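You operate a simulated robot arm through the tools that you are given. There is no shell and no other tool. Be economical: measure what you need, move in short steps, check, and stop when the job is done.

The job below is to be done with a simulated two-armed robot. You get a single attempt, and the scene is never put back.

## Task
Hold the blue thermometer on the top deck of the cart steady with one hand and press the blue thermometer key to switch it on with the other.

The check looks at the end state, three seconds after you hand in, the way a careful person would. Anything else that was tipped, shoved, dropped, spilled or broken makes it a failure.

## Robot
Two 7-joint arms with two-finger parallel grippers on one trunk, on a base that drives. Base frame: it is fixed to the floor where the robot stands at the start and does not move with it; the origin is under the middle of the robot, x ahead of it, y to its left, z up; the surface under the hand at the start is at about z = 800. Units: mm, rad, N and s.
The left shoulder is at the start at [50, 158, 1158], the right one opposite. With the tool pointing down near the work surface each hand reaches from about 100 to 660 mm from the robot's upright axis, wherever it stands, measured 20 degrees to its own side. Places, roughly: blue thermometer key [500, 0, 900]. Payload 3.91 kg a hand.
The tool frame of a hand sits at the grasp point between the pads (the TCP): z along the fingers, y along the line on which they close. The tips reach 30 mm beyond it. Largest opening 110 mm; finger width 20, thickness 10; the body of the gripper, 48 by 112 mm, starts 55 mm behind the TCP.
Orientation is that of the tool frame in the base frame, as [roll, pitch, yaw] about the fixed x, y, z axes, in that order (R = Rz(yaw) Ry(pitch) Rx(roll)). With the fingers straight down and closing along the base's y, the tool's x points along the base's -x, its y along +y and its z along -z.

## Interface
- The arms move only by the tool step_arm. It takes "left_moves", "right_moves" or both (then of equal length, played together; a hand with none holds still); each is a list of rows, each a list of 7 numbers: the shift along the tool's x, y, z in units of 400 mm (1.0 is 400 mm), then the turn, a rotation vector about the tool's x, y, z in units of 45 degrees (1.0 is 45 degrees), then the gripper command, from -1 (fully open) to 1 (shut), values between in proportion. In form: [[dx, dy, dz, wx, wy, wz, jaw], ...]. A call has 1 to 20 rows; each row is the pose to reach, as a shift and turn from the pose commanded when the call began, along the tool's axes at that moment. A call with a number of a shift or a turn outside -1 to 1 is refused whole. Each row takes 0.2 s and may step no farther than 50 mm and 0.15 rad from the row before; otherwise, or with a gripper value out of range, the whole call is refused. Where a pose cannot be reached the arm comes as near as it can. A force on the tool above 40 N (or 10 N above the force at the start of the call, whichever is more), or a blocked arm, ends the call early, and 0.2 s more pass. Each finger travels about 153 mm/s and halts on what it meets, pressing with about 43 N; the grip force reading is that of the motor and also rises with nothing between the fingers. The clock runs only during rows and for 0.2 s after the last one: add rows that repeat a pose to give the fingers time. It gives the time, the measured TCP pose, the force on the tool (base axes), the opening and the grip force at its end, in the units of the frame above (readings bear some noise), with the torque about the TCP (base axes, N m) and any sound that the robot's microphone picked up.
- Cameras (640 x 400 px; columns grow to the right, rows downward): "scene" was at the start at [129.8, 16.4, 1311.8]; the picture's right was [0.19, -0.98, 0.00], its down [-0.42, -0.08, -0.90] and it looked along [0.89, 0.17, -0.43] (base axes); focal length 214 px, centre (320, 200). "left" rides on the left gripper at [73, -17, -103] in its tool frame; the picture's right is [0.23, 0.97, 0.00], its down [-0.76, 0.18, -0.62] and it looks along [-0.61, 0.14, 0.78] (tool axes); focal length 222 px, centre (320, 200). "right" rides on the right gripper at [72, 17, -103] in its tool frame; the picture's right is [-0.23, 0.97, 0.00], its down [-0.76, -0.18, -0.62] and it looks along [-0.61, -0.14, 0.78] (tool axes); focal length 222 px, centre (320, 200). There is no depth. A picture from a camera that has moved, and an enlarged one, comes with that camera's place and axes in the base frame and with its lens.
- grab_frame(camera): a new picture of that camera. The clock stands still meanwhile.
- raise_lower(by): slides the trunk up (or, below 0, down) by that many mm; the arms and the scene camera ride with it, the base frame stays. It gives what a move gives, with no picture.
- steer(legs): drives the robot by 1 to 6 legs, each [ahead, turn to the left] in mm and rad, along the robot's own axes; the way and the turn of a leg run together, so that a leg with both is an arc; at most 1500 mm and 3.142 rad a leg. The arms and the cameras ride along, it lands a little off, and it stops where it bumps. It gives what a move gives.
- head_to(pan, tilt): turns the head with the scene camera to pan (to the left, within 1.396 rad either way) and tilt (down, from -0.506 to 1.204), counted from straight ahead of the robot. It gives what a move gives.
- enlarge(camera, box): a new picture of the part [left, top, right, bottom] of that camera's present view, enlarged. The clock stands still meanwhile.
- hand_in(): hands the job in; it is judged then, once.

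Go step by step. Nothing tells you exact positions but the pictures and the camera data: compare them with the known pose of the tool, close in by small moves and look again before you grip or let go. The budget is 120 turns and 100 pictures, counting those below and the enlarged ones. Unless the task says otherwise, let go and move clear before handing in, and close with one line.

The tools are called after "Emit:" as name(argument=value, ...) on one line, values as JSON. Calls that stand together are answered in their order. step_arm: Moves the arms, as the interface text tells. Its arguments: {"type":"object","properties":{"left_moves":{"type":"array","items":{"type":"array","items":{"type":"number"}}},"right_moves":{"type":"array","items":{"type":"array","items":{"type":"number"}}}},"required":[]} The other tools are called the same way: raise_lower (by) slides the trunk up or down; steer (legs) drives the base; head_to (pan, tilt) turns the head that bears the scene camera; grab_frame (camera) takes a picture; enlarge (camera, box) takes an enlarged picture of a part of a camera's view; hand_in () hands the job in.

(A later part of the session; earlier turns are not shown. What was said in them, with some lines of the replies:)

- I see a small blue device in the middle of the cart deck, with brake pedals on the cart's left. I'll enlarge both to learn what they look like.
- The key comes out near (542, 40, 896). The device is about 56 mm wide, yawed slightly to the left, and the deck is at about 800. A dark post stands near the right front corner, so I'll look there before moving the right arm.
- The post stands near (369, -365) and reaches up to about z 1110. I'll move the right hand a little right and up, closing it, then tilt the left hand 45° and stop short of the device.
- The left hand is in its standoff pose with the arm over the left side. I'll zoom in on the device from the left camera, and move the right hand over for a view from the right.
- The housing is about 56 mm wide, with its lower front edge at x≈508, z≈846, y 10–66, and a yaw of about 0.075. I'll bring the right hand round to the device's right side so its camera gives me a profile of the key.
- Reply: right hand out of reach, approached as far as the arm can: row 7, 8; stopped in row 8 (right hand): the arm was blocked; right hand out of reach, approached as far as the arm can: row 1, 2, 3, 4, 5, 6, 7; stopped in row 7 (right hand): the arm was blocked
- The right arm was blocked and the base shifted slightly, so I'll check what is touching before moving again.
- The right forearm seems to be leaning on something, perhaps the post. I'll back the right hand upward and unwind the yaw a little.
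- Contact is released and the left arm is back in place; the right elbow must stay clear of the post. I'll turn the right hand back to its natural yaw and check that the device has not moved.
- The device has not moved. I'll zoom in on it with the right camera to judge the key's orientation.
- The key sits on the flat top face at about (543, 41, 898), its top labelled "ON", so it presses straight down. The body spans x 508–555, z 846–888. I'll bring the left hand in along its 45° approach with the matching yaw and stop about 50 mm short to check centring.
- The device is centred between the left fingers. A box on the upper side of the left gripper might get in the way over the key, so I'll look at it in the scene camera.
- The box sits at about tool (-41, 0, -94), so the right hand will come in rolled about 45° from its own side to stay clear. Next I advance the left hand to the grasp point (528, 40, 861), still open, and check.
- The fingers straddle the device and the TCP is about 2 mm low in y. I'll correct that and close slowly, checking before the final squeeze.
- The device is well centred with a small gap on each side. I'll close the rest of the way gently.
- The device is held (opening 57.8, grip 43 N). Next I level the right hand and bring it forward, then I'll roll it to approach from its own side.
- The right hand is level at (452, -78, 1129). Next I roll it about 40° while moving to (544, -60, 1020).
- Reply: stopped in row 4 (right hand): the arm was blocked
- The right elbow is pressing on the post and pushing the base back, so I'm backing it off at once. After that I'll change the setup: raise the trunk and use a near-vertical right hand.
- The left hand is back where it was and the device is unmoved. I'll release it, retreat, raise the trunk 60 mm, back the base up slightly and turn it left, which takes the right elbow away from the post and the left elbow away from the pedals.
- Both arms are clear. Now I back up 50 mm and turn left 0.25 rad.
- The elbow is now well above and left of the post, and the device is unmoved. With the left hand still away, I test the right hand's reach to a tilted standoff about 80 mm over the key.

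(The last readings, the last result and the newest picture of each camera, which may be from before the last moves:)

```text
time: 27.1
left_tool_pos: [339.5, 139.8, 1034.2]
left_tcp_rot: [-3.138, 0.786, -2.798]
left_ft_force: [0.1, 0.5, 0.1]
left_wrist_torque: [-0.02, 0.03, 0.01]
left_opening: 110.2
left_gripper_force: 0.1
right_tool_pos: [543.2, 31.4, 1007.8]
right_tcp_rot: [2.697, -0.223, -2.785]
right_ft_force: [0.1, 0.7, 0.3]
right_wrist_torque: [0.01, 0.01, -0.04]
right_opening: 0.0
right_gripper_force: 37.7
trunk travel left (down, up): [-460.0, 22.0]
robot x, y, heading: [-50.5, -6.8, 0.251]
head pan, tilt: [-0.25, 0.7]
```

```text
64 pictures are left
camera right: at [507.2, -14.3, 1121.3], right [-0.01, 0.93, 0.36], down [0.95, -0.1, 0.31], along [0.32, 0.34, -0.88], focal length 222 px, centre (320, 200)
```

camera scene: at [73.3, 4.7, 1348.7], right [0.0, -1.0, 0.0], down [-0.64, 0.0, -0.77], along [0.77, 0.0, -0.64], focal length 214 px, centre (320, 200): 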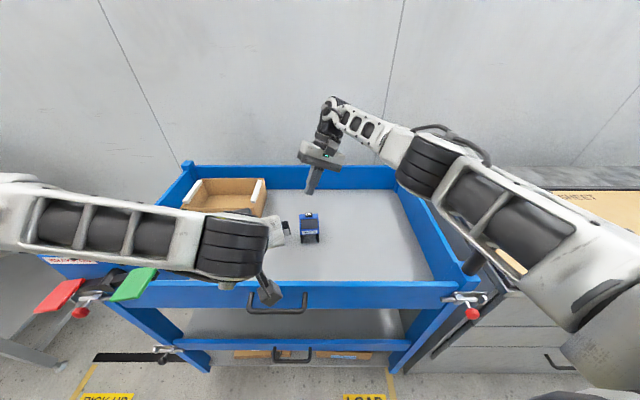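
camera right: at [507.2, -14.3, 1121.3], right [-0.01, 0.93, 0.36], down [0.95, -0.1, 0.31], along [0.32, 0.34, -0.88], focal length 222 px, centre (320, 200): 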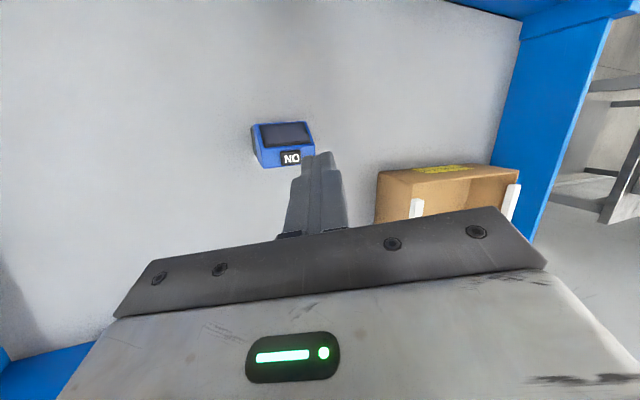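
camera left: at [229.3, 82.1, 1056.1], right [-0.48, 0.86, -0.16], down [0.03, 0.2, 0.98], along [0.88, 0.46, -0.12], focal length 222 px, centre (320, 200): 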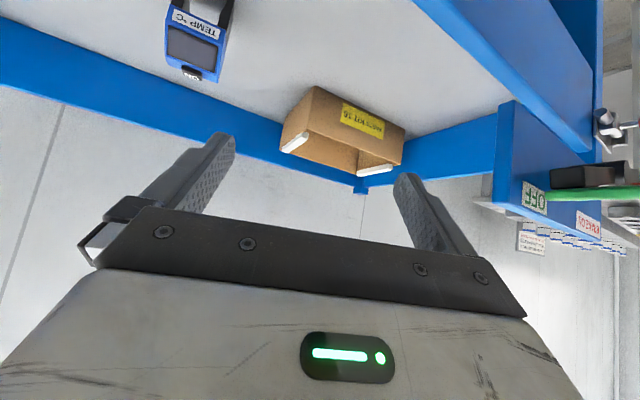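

The right hand reaches the standoff freely. I'll zoom in to refine the key's position, then bring the left hand back in.

Emit:
enlarge(camera="right", box=[235, 105, 355, 180])

Emit:
enlarge(camera="scene", box=[270, 150, 350, 250])

```text
5.33 times, centred on (295, 142) of right
camera zoom: at [507.2, -14.3, 1121.3], right [-0.01, 0.93, 0.36], down [0.95, -0.1, 0.31], along [0.32, 0.34, -0.88], focal length 1185 px, centre (453, 507)
```

zoom: 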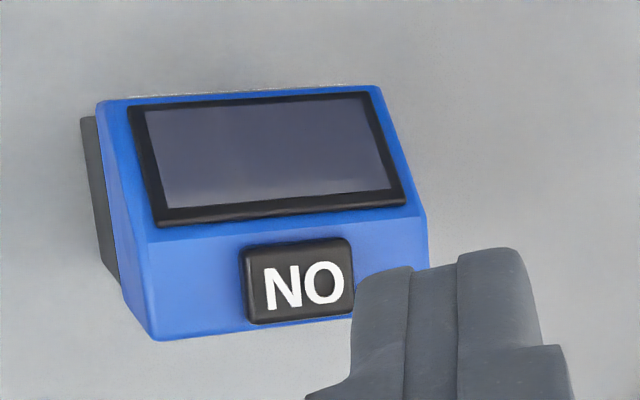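

```text
4.00 times, centred on (310, 200) of scene
camera zoom: at [73.3, 4.7, 1348.7], right [0.0, -1.0, 0.0], down [-0.64, 0.0, -0.77], along [0.77, 0.0, -0.64], focal length 858 px, centre (360, 200)
```

zoom: 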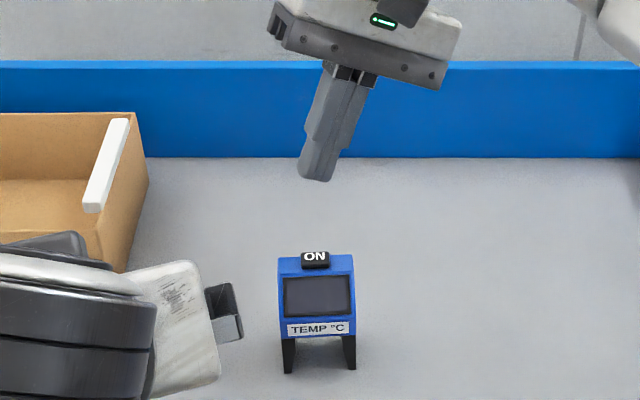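

The key now reads about (540, 39, 900), consistent within a few mm. I'll bring the left hand back to its standoff with the device's yaw.

Emit:
step_arm(left_moves=[[0.0125, -0.079, 0.04, 0.061, 0, 0.061, -1], [0.025, -0.158, 0.08, 0.122, 0, 0.122, -1], [0.0375, -0.238, 0.12, 0.182, 0, 0.182, -1], [0.05, -0.317, 0.159, 0.243, 0, 0.243, -1], [0.05, -0.317, 0.159, 0.243, 0, 0.243, -1]])

Emit:
grab_frame(camera="left")

Emit:
grab_frame(camera="scene")

```text
time: 28.4
left_tool_pos: [411.7, 32.0, 976.0]
left_tcp_rot: [-3.137, 0.786, -3.068]
left_ft_force: [0.3, 0.2, 0.4]
left_wrist_torque: [0.01, -0.05, -0.02]
left_opening: 110.3
left_gripper_force: 0.1
right_tool_pos: [542.4, 29.6, 1007.3]
right_tcp_rot: [2.698, -0.22, -2.789]
right_ft_force: [0.8, 0.4, -0.1]
right_wrist_torque: [-0.01, -0.01, 0.0]
right_opening: 0.0
right_gripper_force: 38.2
trunk travel left (down, up): [-460.0, 22.0]
robot x, y, heading: [-51.1, -2.3, 0.25]
head pan, tilt: [-0.25, 0.7]
```

```text
61 pictures are left
camera left: at [288.5, 5.8, 997.3], right [-0.23, 0.96, -0.16], down [0.08, 0.19, 0.98], along [0.97, 0.21, -0.12], focal length 222 px, centre (320, 200)
```

left: 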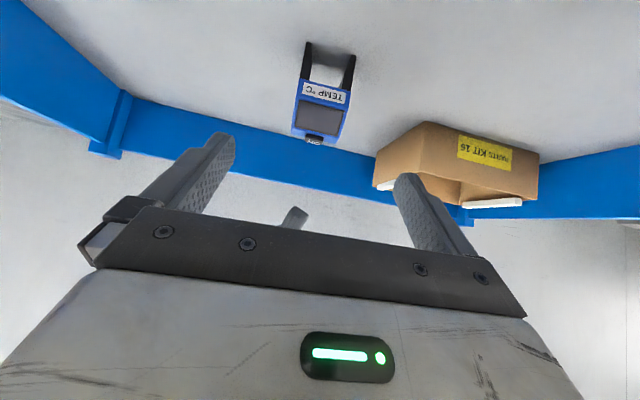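

```text
60 pictures are left
camera scene: at [73.3, 5.2, 1348.7], right [0.0, -1.0, 0.0], down [-0.64, 0.0, -0.77], along [0.77, 0.0, -0.64], focal length 214 px, centre (320, 200)
```

scene: 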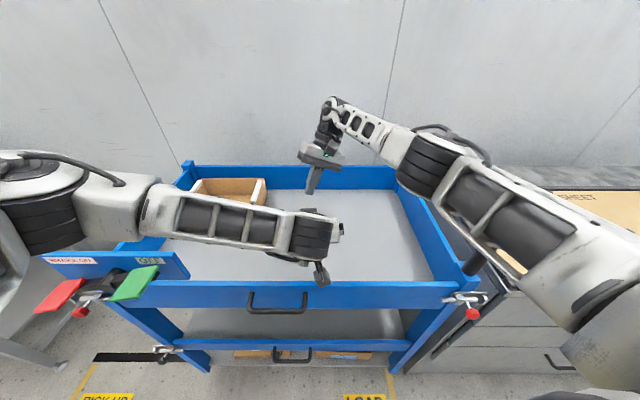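

Clear so far. I advance most of the way along the approach and check centring.

Emit:
step_arm(left_moves=[[0, 0, 0.1, 0, 0, 0, -1], [0, 0, 0.2, 0, 0, 0, -1], [0, 0, 0.28, 0, 0, 0, -1], [0, 0, 0.34, 0, 0, 0, -1], [0, 0, 0.34, 0, 0, 0, -1]])

Emit:
grab_frame(camera="left")

Emit:
grab_frame(camera="right")

```text
time: 29.6
left_tool_pos: [508.0, 37.3, 880.5]
left_tcp_rot: [-3.138, 0.787, -3.066]
left_ft_force: [0.2, -0.1, -0.9]
left_wrist_torque: [0.0, -0.02, -0.01]
left_opening: 110.0
left_gripper_force: 0.0
right_tool_pos: [543.2, 30.5, 1007.9]
right_tcp_rot: [2.699, -0.222, -2.788]
right_ft_force: [0.2, -0.2, 0.4]
right_wrist_torque: [0.02, 0.01, 0.0]
right_opening: 0.2
right_gripper_force: 37.7
trunk travel left (down, up): [-460.0, 22.0]
robot x, y, heading: [-49.2, -2.6, 0.254]
head pan, tilt: [-0.25, 0.7]
```

```text
59 pictures are left
camera left: at [385.1, 11.2, 902.1], right [-0.23, 0.96, -0.16], down [0.08, 0.19, 0.98], along [0.97, 0.21, -0.12], focal length 222 px, centre (320, 200)
```

left: 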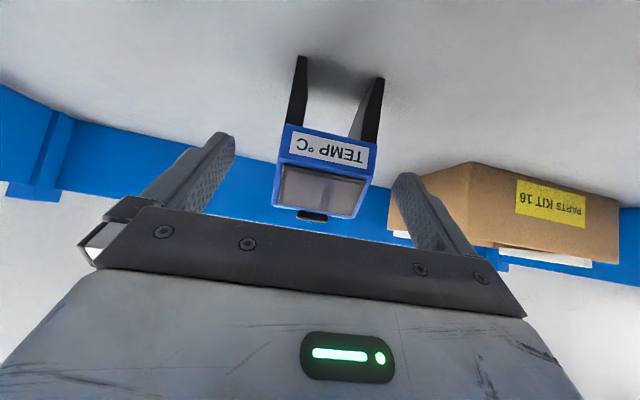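

```text
58 pictures are left
camera right: at [507.3, -14.1, 1121.5], right [-0.01, 0.93, 0.36], down [0.95, -0.11, 0.31], along [0.32, 0.34, -0.88], focal length 222 px, centre (320, 200)
```

right: 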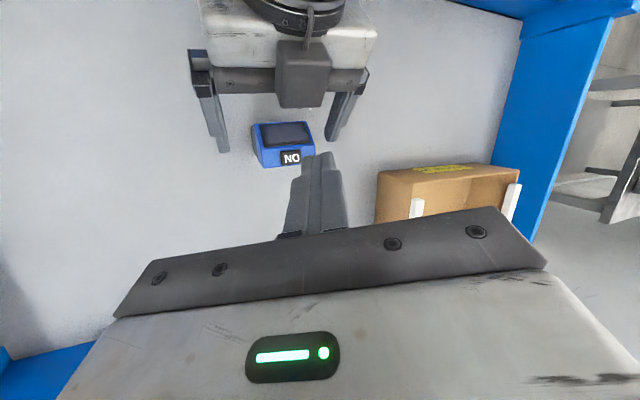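

Alignment is good in both views. I advance the last 25 mm and close to just short of contact.

Emit:
step_arm(left_moves=[[0, 0, 0.03, 0, 0, 0, -1], [0, 0, 0.062, 0, 0, 0, -1], [0, 0, 0.062, 0, 0, 0, -0.6], [0, 0, 0.062, 0, 0, 0, -0.25], [0, 0, 0.062, 0, 0, 0, -0.13], [0, 0, 0.062, 0, 0, 0, -0.13]])

Emit:
grab_frame(camera="left")

Emit:
enlarge(camera="right", box=[180, 60, 380, 200])

```text
time: 30.9
left_tool_pos: [528.0, 37.6, 862.1]
left_tcp_rot: [-3.139, 0.787, -3.067]
left_ft_force: [0.9, -0.1, -0.5]
left_wrist_torque: [0.0, 0.0, 0.02]
left_opening: 62.3
left_gripper_force: 0.3
right_tool_pos: [541.6, 29.7, 1008.1]
right_tcp_rot: [2.698, -0.222, -2.787]
right_ft_force: [-0.4, -0.4, -0.2]
right_wrist_torque: [-0.01, -0.02, 0.0]
right_opening: 0.1
right_gripper_force: 37.5
trunk travel left (down, up): [-460.0, 22.0]
robot x, y, heading: [-47.7, -3.9, 0.256]
head pan, tilt: [-0.25, 0.7]
```

```text
57 pictures are left
camera left: at [403.2, 12.1, 884.3], right [-0.23, 0.96, -0.16], down [0.08, 0.19, 0.98], along [0.97, 0.21, -0.12], focal length 222 px, centre (320, 200)
```

left: 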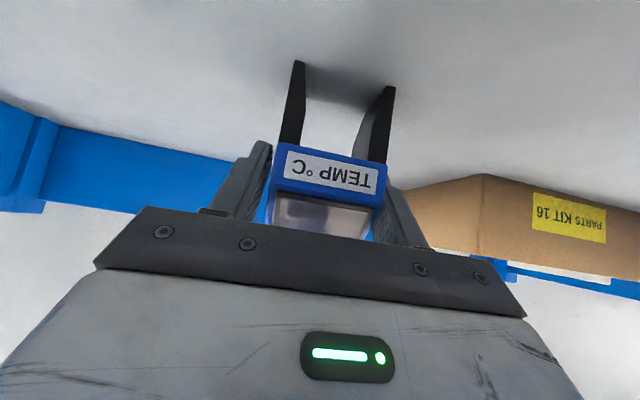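

```text
2.86 times, centred on (280, 130) of right
camera zoom: at [507.4, -14.1, 1121.5], right [-0.01, 0.93, 0.36], down [0.95, -0.11, 0.31], along [0.32, 0.34, -0.88], focal length 635 px, centre (434, 400)
```

zoom: 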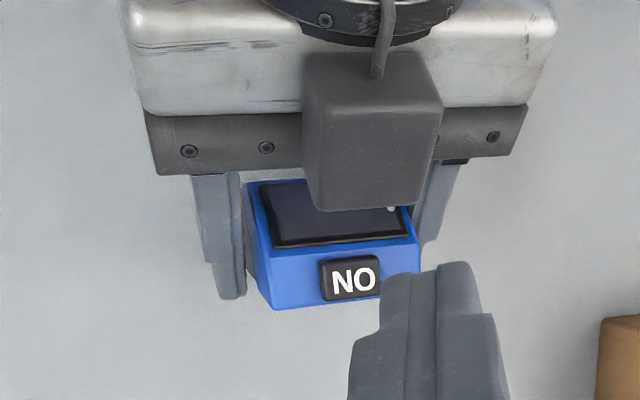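

The device sits about 2 mm to the +y side of the jaw centre. I shift by that and close.

Emit:
step_arm(left_moves=[[0, 0.0045, 0, 0, 0, 0, -0.13], [0, 0.0045, 0, 0, 0, 0, -0.09], [0, 0.0045, 0, 0, 0, 0, -0.05], [0, 0.0045, 0, 0, 0, 0, 0.0], [0, 0.0045, 0, 0, 0, 0, 0.1], [0, 0.0045, 0, 0, 0, 0, 0.1]])

Emit:
enlarge(camera="right", box=[180, 60, 380, 200])

```text
time: 32.4
left_tool_pos: [526.1, 39.8, 862.2]
left_tcp_rot: [-3.139, 0.788, -3.065]
left_ft_force: [-0.3, 0.5, -0.1]
left_wrist_torque: [0.09, 0.04, 0.03]
left_opening: 57.5
left_gripper_force: 43.1
right_tool_pos: [542.2, 30.6, 1006.7]
right_tcp_rot: [2.697, -0.222, -2.787]
right_ft_force: [-0.3, 0.0, -0.7]
right_wrist_torque: [-0.01, 0.04, 0.02]
right_opening: 0.0
right_gripper_force: 37.3
trunk travel left (down, up): [-460.0, 22.0]
robot x, y, heading: [-47.8, -4.2, 0.253]
head pan, tilt: [-0.25, 0.7]
```

```text
2.86 times, centred on (280, 130) of right
camera zoom: at [507.3, -14.1, 1121.5], right [-0.01, 0.93, 0.36], down [0.95, -0.11, 0.31], along [0.32, 0.34, -0.88], focal length 635 px, centre (434, 400)
```

zoom: 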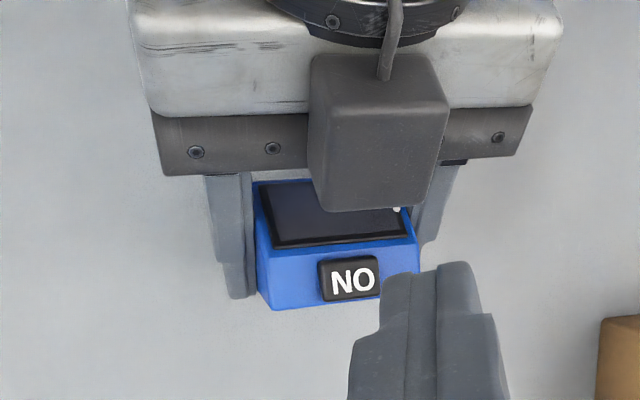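

The device is held again. I lower the right fingertips to about 15 mm above the key and check.

Emit:
step_arm(right_moves=[[-0.011, -0.019, 0.047, 0, 0, 0, 1], [-0.022, -0.038, 0.093, 0, 0, 0, 1], [-0.0332, -0.0577, 0.14, 0, 0, 0, 1], [-0.0332, -0.0577, 0.14, 0, 0, 0, 1]])

Emit:
enlarge(camera="right", box=[180, 60, 420, 220])

Emit:
enlarge(camera="scene", box=[260, 140, 380, 260])

```text
time: 33.4
left_tool_pos: [527.0, 39.2, 862.6]
left_tcp_rot: [-3.138, 0.786, -3.065]
left_ft_force: [-0.5, 1.0, 0.1]
left_wrist_torque: [0.07, 0.01, 0.0]
left_opening: 57.8
left_gripper_force: 43.2
right_tool_pos: [538.9, 33.2, 946.1]
right_tcp_rot: [2.698, -0.221, -2.787]
right_ft_force: [0.2, 0.0, 0.0]
right_wrist_torque: [-0.03, 0.01, 0.0]
right_opening: 0.0
right_gripper_force: 37.7
right hand out of reach, approached as far as the arm can: row 3, 4
trunk travel left (down, up): [-460.0, 22.0]
robot x, y, heading: [-49.9, -0.8, 0.252]
head pan, tilt: [-0.25, 0.7]
```

```text
2.50 times, centred on (300, 140) of right
camera zoom: at [503.5, -12.0, 1060.2], right [-0.01, 0.93, 0.36], down [0.95, -0.11, 0.31], along [0.33, 0.34, -0.88], focal length 555 px, centre (370, 350)
```

zoom: 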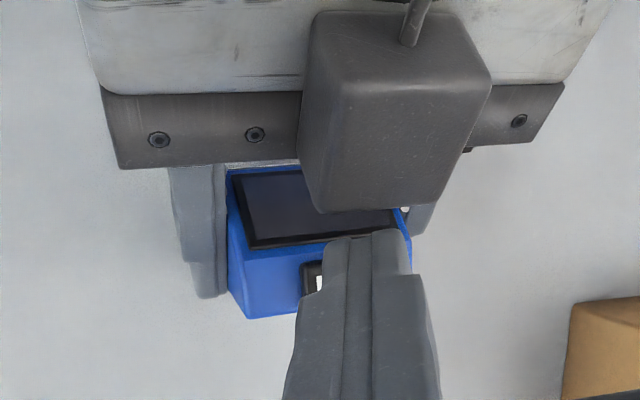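

```text
3.33 times, centred on (320, 200) of scene
camera zoom: at [73.4, 5.1, 1348.6], right [0.0, -1.0, 0.0], down [-0.64, 0.0, -0.76], along [0.76, 0.0, -0.64], focal length 715 px, centre (320, 200)
```

zoom: 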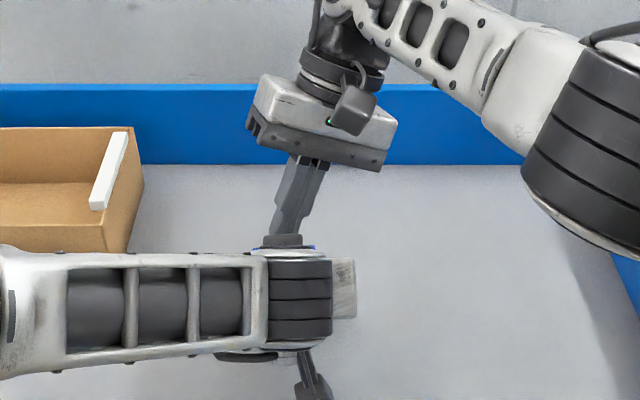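

The lean makes this the edge of reach. I'll take about 9° of the lean out so the wrist comes closer, staying above the key.

Emit:
step_arm(right_moves=[[0, 0, 0, 0, -0.1, 0, 1], [0, 0, 0, 0, -0.19, 0, 1], [0, 0, 0, 0, -0.19, 0, 1]])

Emit:
grab_frame(camera="right")

Emit:
enlarge(camera="scene", box=[260, 140, 380, 260])

```text
time: 34.1
left_tool_pos: [526.3, 40.3, 862.6]
left_tcp_rot: [-3.136, 0.788, -3.067]
left_ft_force: [0.2, 0.3, -0.1]
left_wrist_torque: [0.03, 0.02, -0.03]
left_opening: 57.7
left_gripper_force: 43.1
right_tool_pos: [539.4, 32.3, 947.1]
right_tcp_rot: [2.71, -0.087, -2.852]
right_ft_force: [-0.7, 0.2, 0.5]
right_wrist_torque: [0.0, -0.04, 0.02]
right_opening: 0.0
right_gripper_force: 37.6
trunk travel left (down, up): [-460.0, 22.0]
robot x, y, heading: [-47.8, -5.6, 0.249]
head pan, tilt: [-0.25, 0.7]
```

```text
52 pictures are left
camera right: at [486.5, -13.7, 1053.5], right [0.0, 0.92, 0.39], down [0.89, -0.18, 0.42], along [0.46, 0.34, -0.82], focal length 222 px, centre (320, 200)
```

right: 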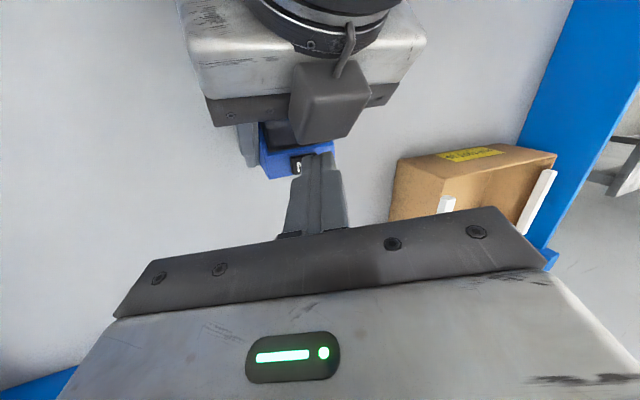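

```text
3.33 times, centred on (320, 200) of scene
camera zoom: at [73.5, 5.1, 1348.7], right [0.0, -1.0, 0.0], down [-0.64, 0.0, -0.76], along [0.76, 0.0, -0.64], focal length 715 px, centre (320, 200)
```

zoom: 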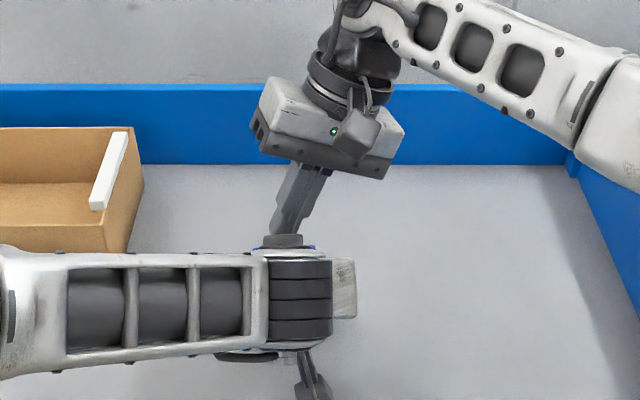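

That pose is within reach. I'll zoom on the tip against the key before pressing.

Emit:
enlarge(camera="right", box=[240, 115, 360, 190])

```text
5.33 times, centred on (300, 152) of right
camera zoom: at [486.5, -13.7, 1053.5], right [0.0, 0.92, 0.39], down [0.89, -0.18, 0.42], along [0.46, 0.34, -0.82], focal length 1185 px, centre (427, 453)
```

zoom: 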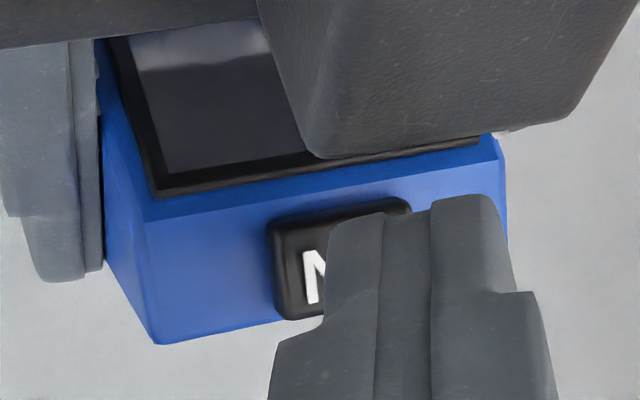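

The tip will land on the key, biased slightly to its -y side, so I add 2 mm in y. Then I descend slowly to about expected contact, watching the force.

Emit:
step_arm(right_moves=[[-0.0038, -0.0045, 0.0141, 0, 0, 0, 1], [-0.0075, -0.009, 0.0283, 0, 0, 0, 1], [-0.0079, -0.0111, 0.0328, 0, 0, 0, 1], [-0.0084, -0.0132, 0.0373, 0, 0, 0, 1], [-0.0088, -0.0153, 0.0419, 0, 0, 0, 1], [-0.0088, -0.0153, 0.0419, 0, 0, 0, 1]])

Emit:
enlarge(camera="right", box=[240, 115, 360, 190])

```text
time: 35.5
left_tool_pos: [525.8, 38.3, 862.2]
left_tcp_rot: [-3.138, 0.786, -3.066]
left_ft_force: [0.1, -0.4, -0.1]
left_wrist_torque: [0.01, -0.02, 0.0]
left_opening: 57.6
left_gripper_force: 42.5
right_tool_pos: [540.6, 34.1, 927.9]
right_tcp_rot: [2.709, -0.087, -2.852]
right_ft_force: [0.0, 0.1, 0.9]
right_wrist_torque: [0.0, -0.05, 0.01]
right_opening: 0.2
right_gripper_force: 37.5
trunk travel left (down, up): [-460.0, 22.0]
robot x, y, heading: [-49.1, -8.3, 0.25]
head pan, tilt: [-0.25, 0.7]
```

```text
5.33 times, centred on (300, 152) of right
camera zoom: at [487.9, -11.9, 1035.5], right [0.0, 0.92, 0.39], down [0.89, -0.18, 0.42], along [0.46, 0.35, -0.82], focal length 1185 px, centre (427, 453)
```

zoom: 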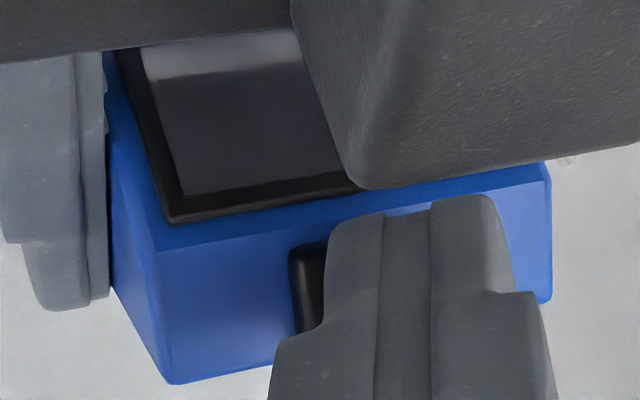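

There is no contact yet at z 928 and the tip is over the key. I continue down in 1.5 mm rows.

Emit:
step_arm(right_moves=[[-0.0003, -0.0016, 0.0034, 0, 0, 0, 1], [-0.0007, -0.0031, 0.0068, 0, 0, 0, 1], [-0.001, -0.0047, 0.0102, 0, 0, 0, 1], [-0.001, -0.0047, 0.0102, 0, 0, 0, 1]])

Emit:
enlarge(camera="right", box=[240, 115, 360, 190])

```text
time: 36.5
left_tool_pos: [526.1, 38.9, 863.0]
left_tcp_rot: [-3.139, 0.787, -3.066]
left_ft_force: [1.2, 0.2, 0.1]
left_wrist_torque: [0.06, -0.01, 0.01]
left_opening: 57.4
left_gripper_force: 42.7
right_tool_pos: [539.2, 33.2, 924.1]
right_tcp_rot: [2.707, -0.085, -2.851]
right_ft_force: [-0.3, -0.2, 3.3]
right_wrist_torque: [0.01, 0.02, 0.01]
right_opening: 0.0
right_gripper_force: 38.0
trunk travel left (down, up): [-460.0, 22.0]
robot x, y, heading: [-51.0, -3.6, 0.254]
head pan, tilt: [-0.25, 0.7]
heard: click
```

```text
5.33 times, centred on (300, 152) of right
camera zoom: at [487.5, -11.8, 1031.4], right [0.0, 0.92, 0.39], down [0.89, -0.18, 0.42], along [0.46, 0.35, -0.82], focal length 1185 px, centre (427, 453)
```

zoom: 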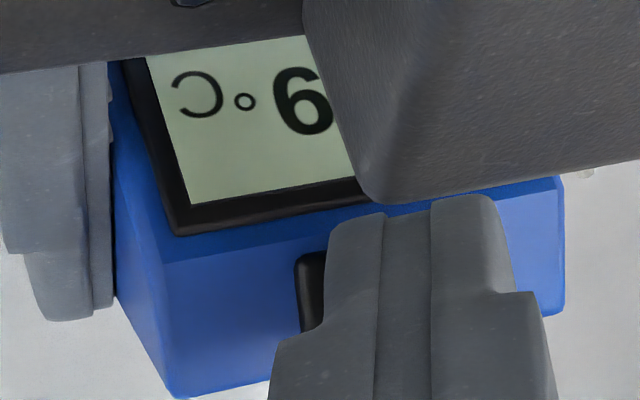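

A click was heard and the display is lit, so it is on. I lift the right hand straight up and away without pressing again, then check the display stays on.

Emit:
step_arm(right_moves=[[0.004, 0.019, -0.041, 0, 0, 0, 1], [0.014, 0.066, -0.144, 0, 0, 0, 1], [0.024, 0.112, -0.246, 0, 0, 0, 1], [0.034, 0.158, -0.349, 0, 0, 0, 1], [0.034, 0.158, -0.349, 0, 0, 0, 1]])

Emit:
grab_frame(camera="right")

```text
time: 37.8
left_tool_pos: [525.9, 39.4, 862.4]
left_tcp_rot: [-3.139, 0.787, -3.068]
left_ft_force: [0.3, -0.2, -0.2]
left_wrist_torque: [0.08, 0.09, 0.02]
left_opening: 58.0
left_gripper_force: 43.0
right_tool_pos: [540.3, 31.1, 1080.6]
right_tcp_rot: [2.709, -0.086, -2.851]
right_ft_force: [-0.6, 0.0, -0.5]
right_wrist_torque: [-0.01, -0.03, 0.02]
right_opening: 0.1
right_gripper_force: 37.8
trunk travel left (down, up): [-460.0, 22.0]
robot x, y, heading: [-44.9, -7.0, 0.256]
head pan, tilt: [-0.25, 0.7]
```

```text
47 pictures are left
camera right: at [488.3, -14.2, 1186.1], right [0.0, 0.92, 0.39], down [0.89, -0.18, 0.42], along [0.46, 0.35, -0.82], focal length 222 px, centre (320, 200)
```

right: 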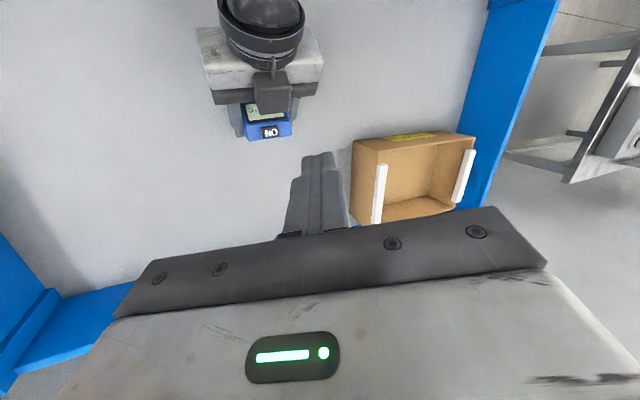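

The display stays on with the right hand clear. I now open the left hand and retreat along its approach.

Emit:
step_arm(left_moves=[[0, 0, 0, 0, 0, 0, -0.1], [0, 0, 0, 0, 0, 0, -0.5], [0, 0, 0, 0, 0, 0, -1], [0, 0, 0, 0, 0, 0, -1], [0, 0, 0, 0, 0, 0, -1], [0, 0, -0.1, 0, 0, 0, -1], [0, 0, -0.2, 0, 0, 0, -1], [0, 0, -0.3, 0, 0, 0, -1], [0, 0, -0.4, 0, 0, 0, -1], [0, 0, -0.4, 0, 0, 0, -1]])

Emit:
enlarge(camera="left", box=[270, 15, 390, 165])

Emit:
grab_frame(camera="scene")

Emit:
grab_frame(camera="right")

```text
time: 40.0
left_tool_pos: [411.5, 32.9, 974.5]
left_tcp_rot: [-3.138, 0.787, -3.067]
left_ft_force: [0.6, -1.3, 0.8]
left_wrist_torque: [0.01, -0.01, 0.01]
left_opening: 110.3
left_gripper_force: 0.2
right_tool_pos: [541.1, 31.7, 1077.9]
right_tcp_rot: [2.708, -0.088, -2.852]
right_ft_force: [0.1, 0.4, 0.4]
right_wrist_torque: [-0.02, 0.04, 0.01]
right_opening: 0.0
right_gripper_force: 38.2
trunk travel left (down, up): [-460.0, 22.0]
robot x, y, heading: [-51.4, -5.1, 0.255]
head pan, tilt: [-0.25, 0.7]
```

```text
2.67 times, centred on (330, 90) of left
camera zoom: at [289.7, 6.8, 996.9], right [-0.23, 0.96, -0.16], down [0.08, 0.19, 0.98], along [0.97, 0.21, -0.12], focal length 592 px, centre (293, 493)
```

zoom: 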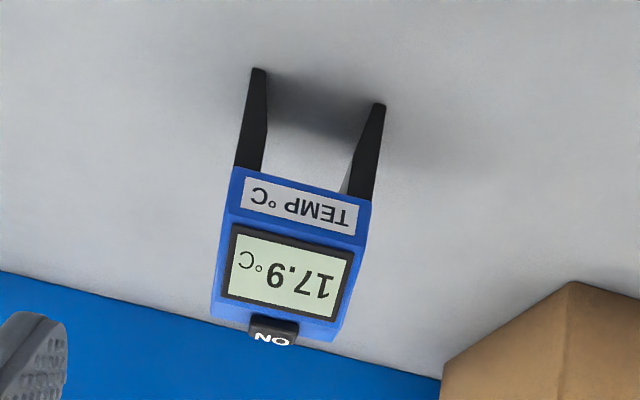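

```text
45 pictures are left
camera scene: at [73.6, 5.1, 1348.6], right [0.0, -1.0, 0.0], down [-0.64, 0.0, -0.76], along [0.76, 0.0, -0.64], focal length 214 px, centre (320, 200)
```

scene: 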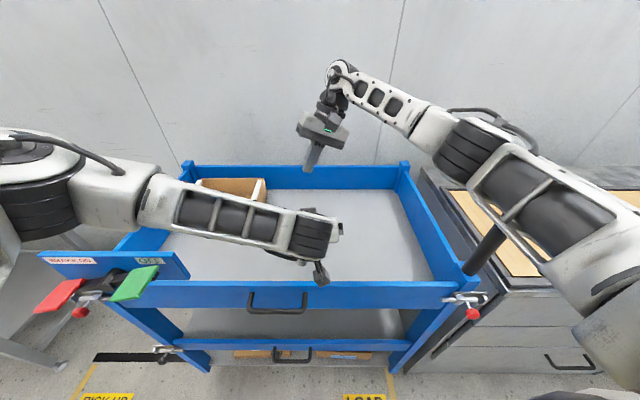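

```text
44 pictures are left
camera right: at [488.6, -14.1, 1185.4], right [0.0, 0.92, 0.39], down [0.89, -0.18, 0.42], along [0.46, 0.35, -0.82], focal length 222 px, centre (320, 200)
```

right: 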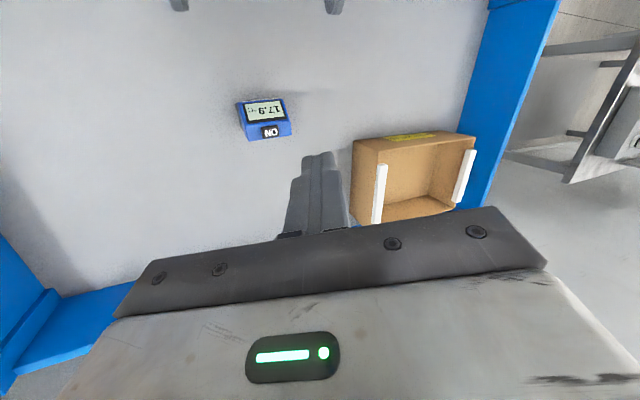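

The thermometer is standing where it was and reads 17.9 °C. Both hands are clear and nothing else has moved, so I'm handing in.

Emit:
hand_in()

```text
The job is handed in.
```

The blue thermometer is on and reads 17.9 °C. I held it with the left hand and pressed its key with the right, then let go and moved both hands clear; on the way the right arm was blocked three times, probably by the cart's corner post, and I saw nothing displaced.
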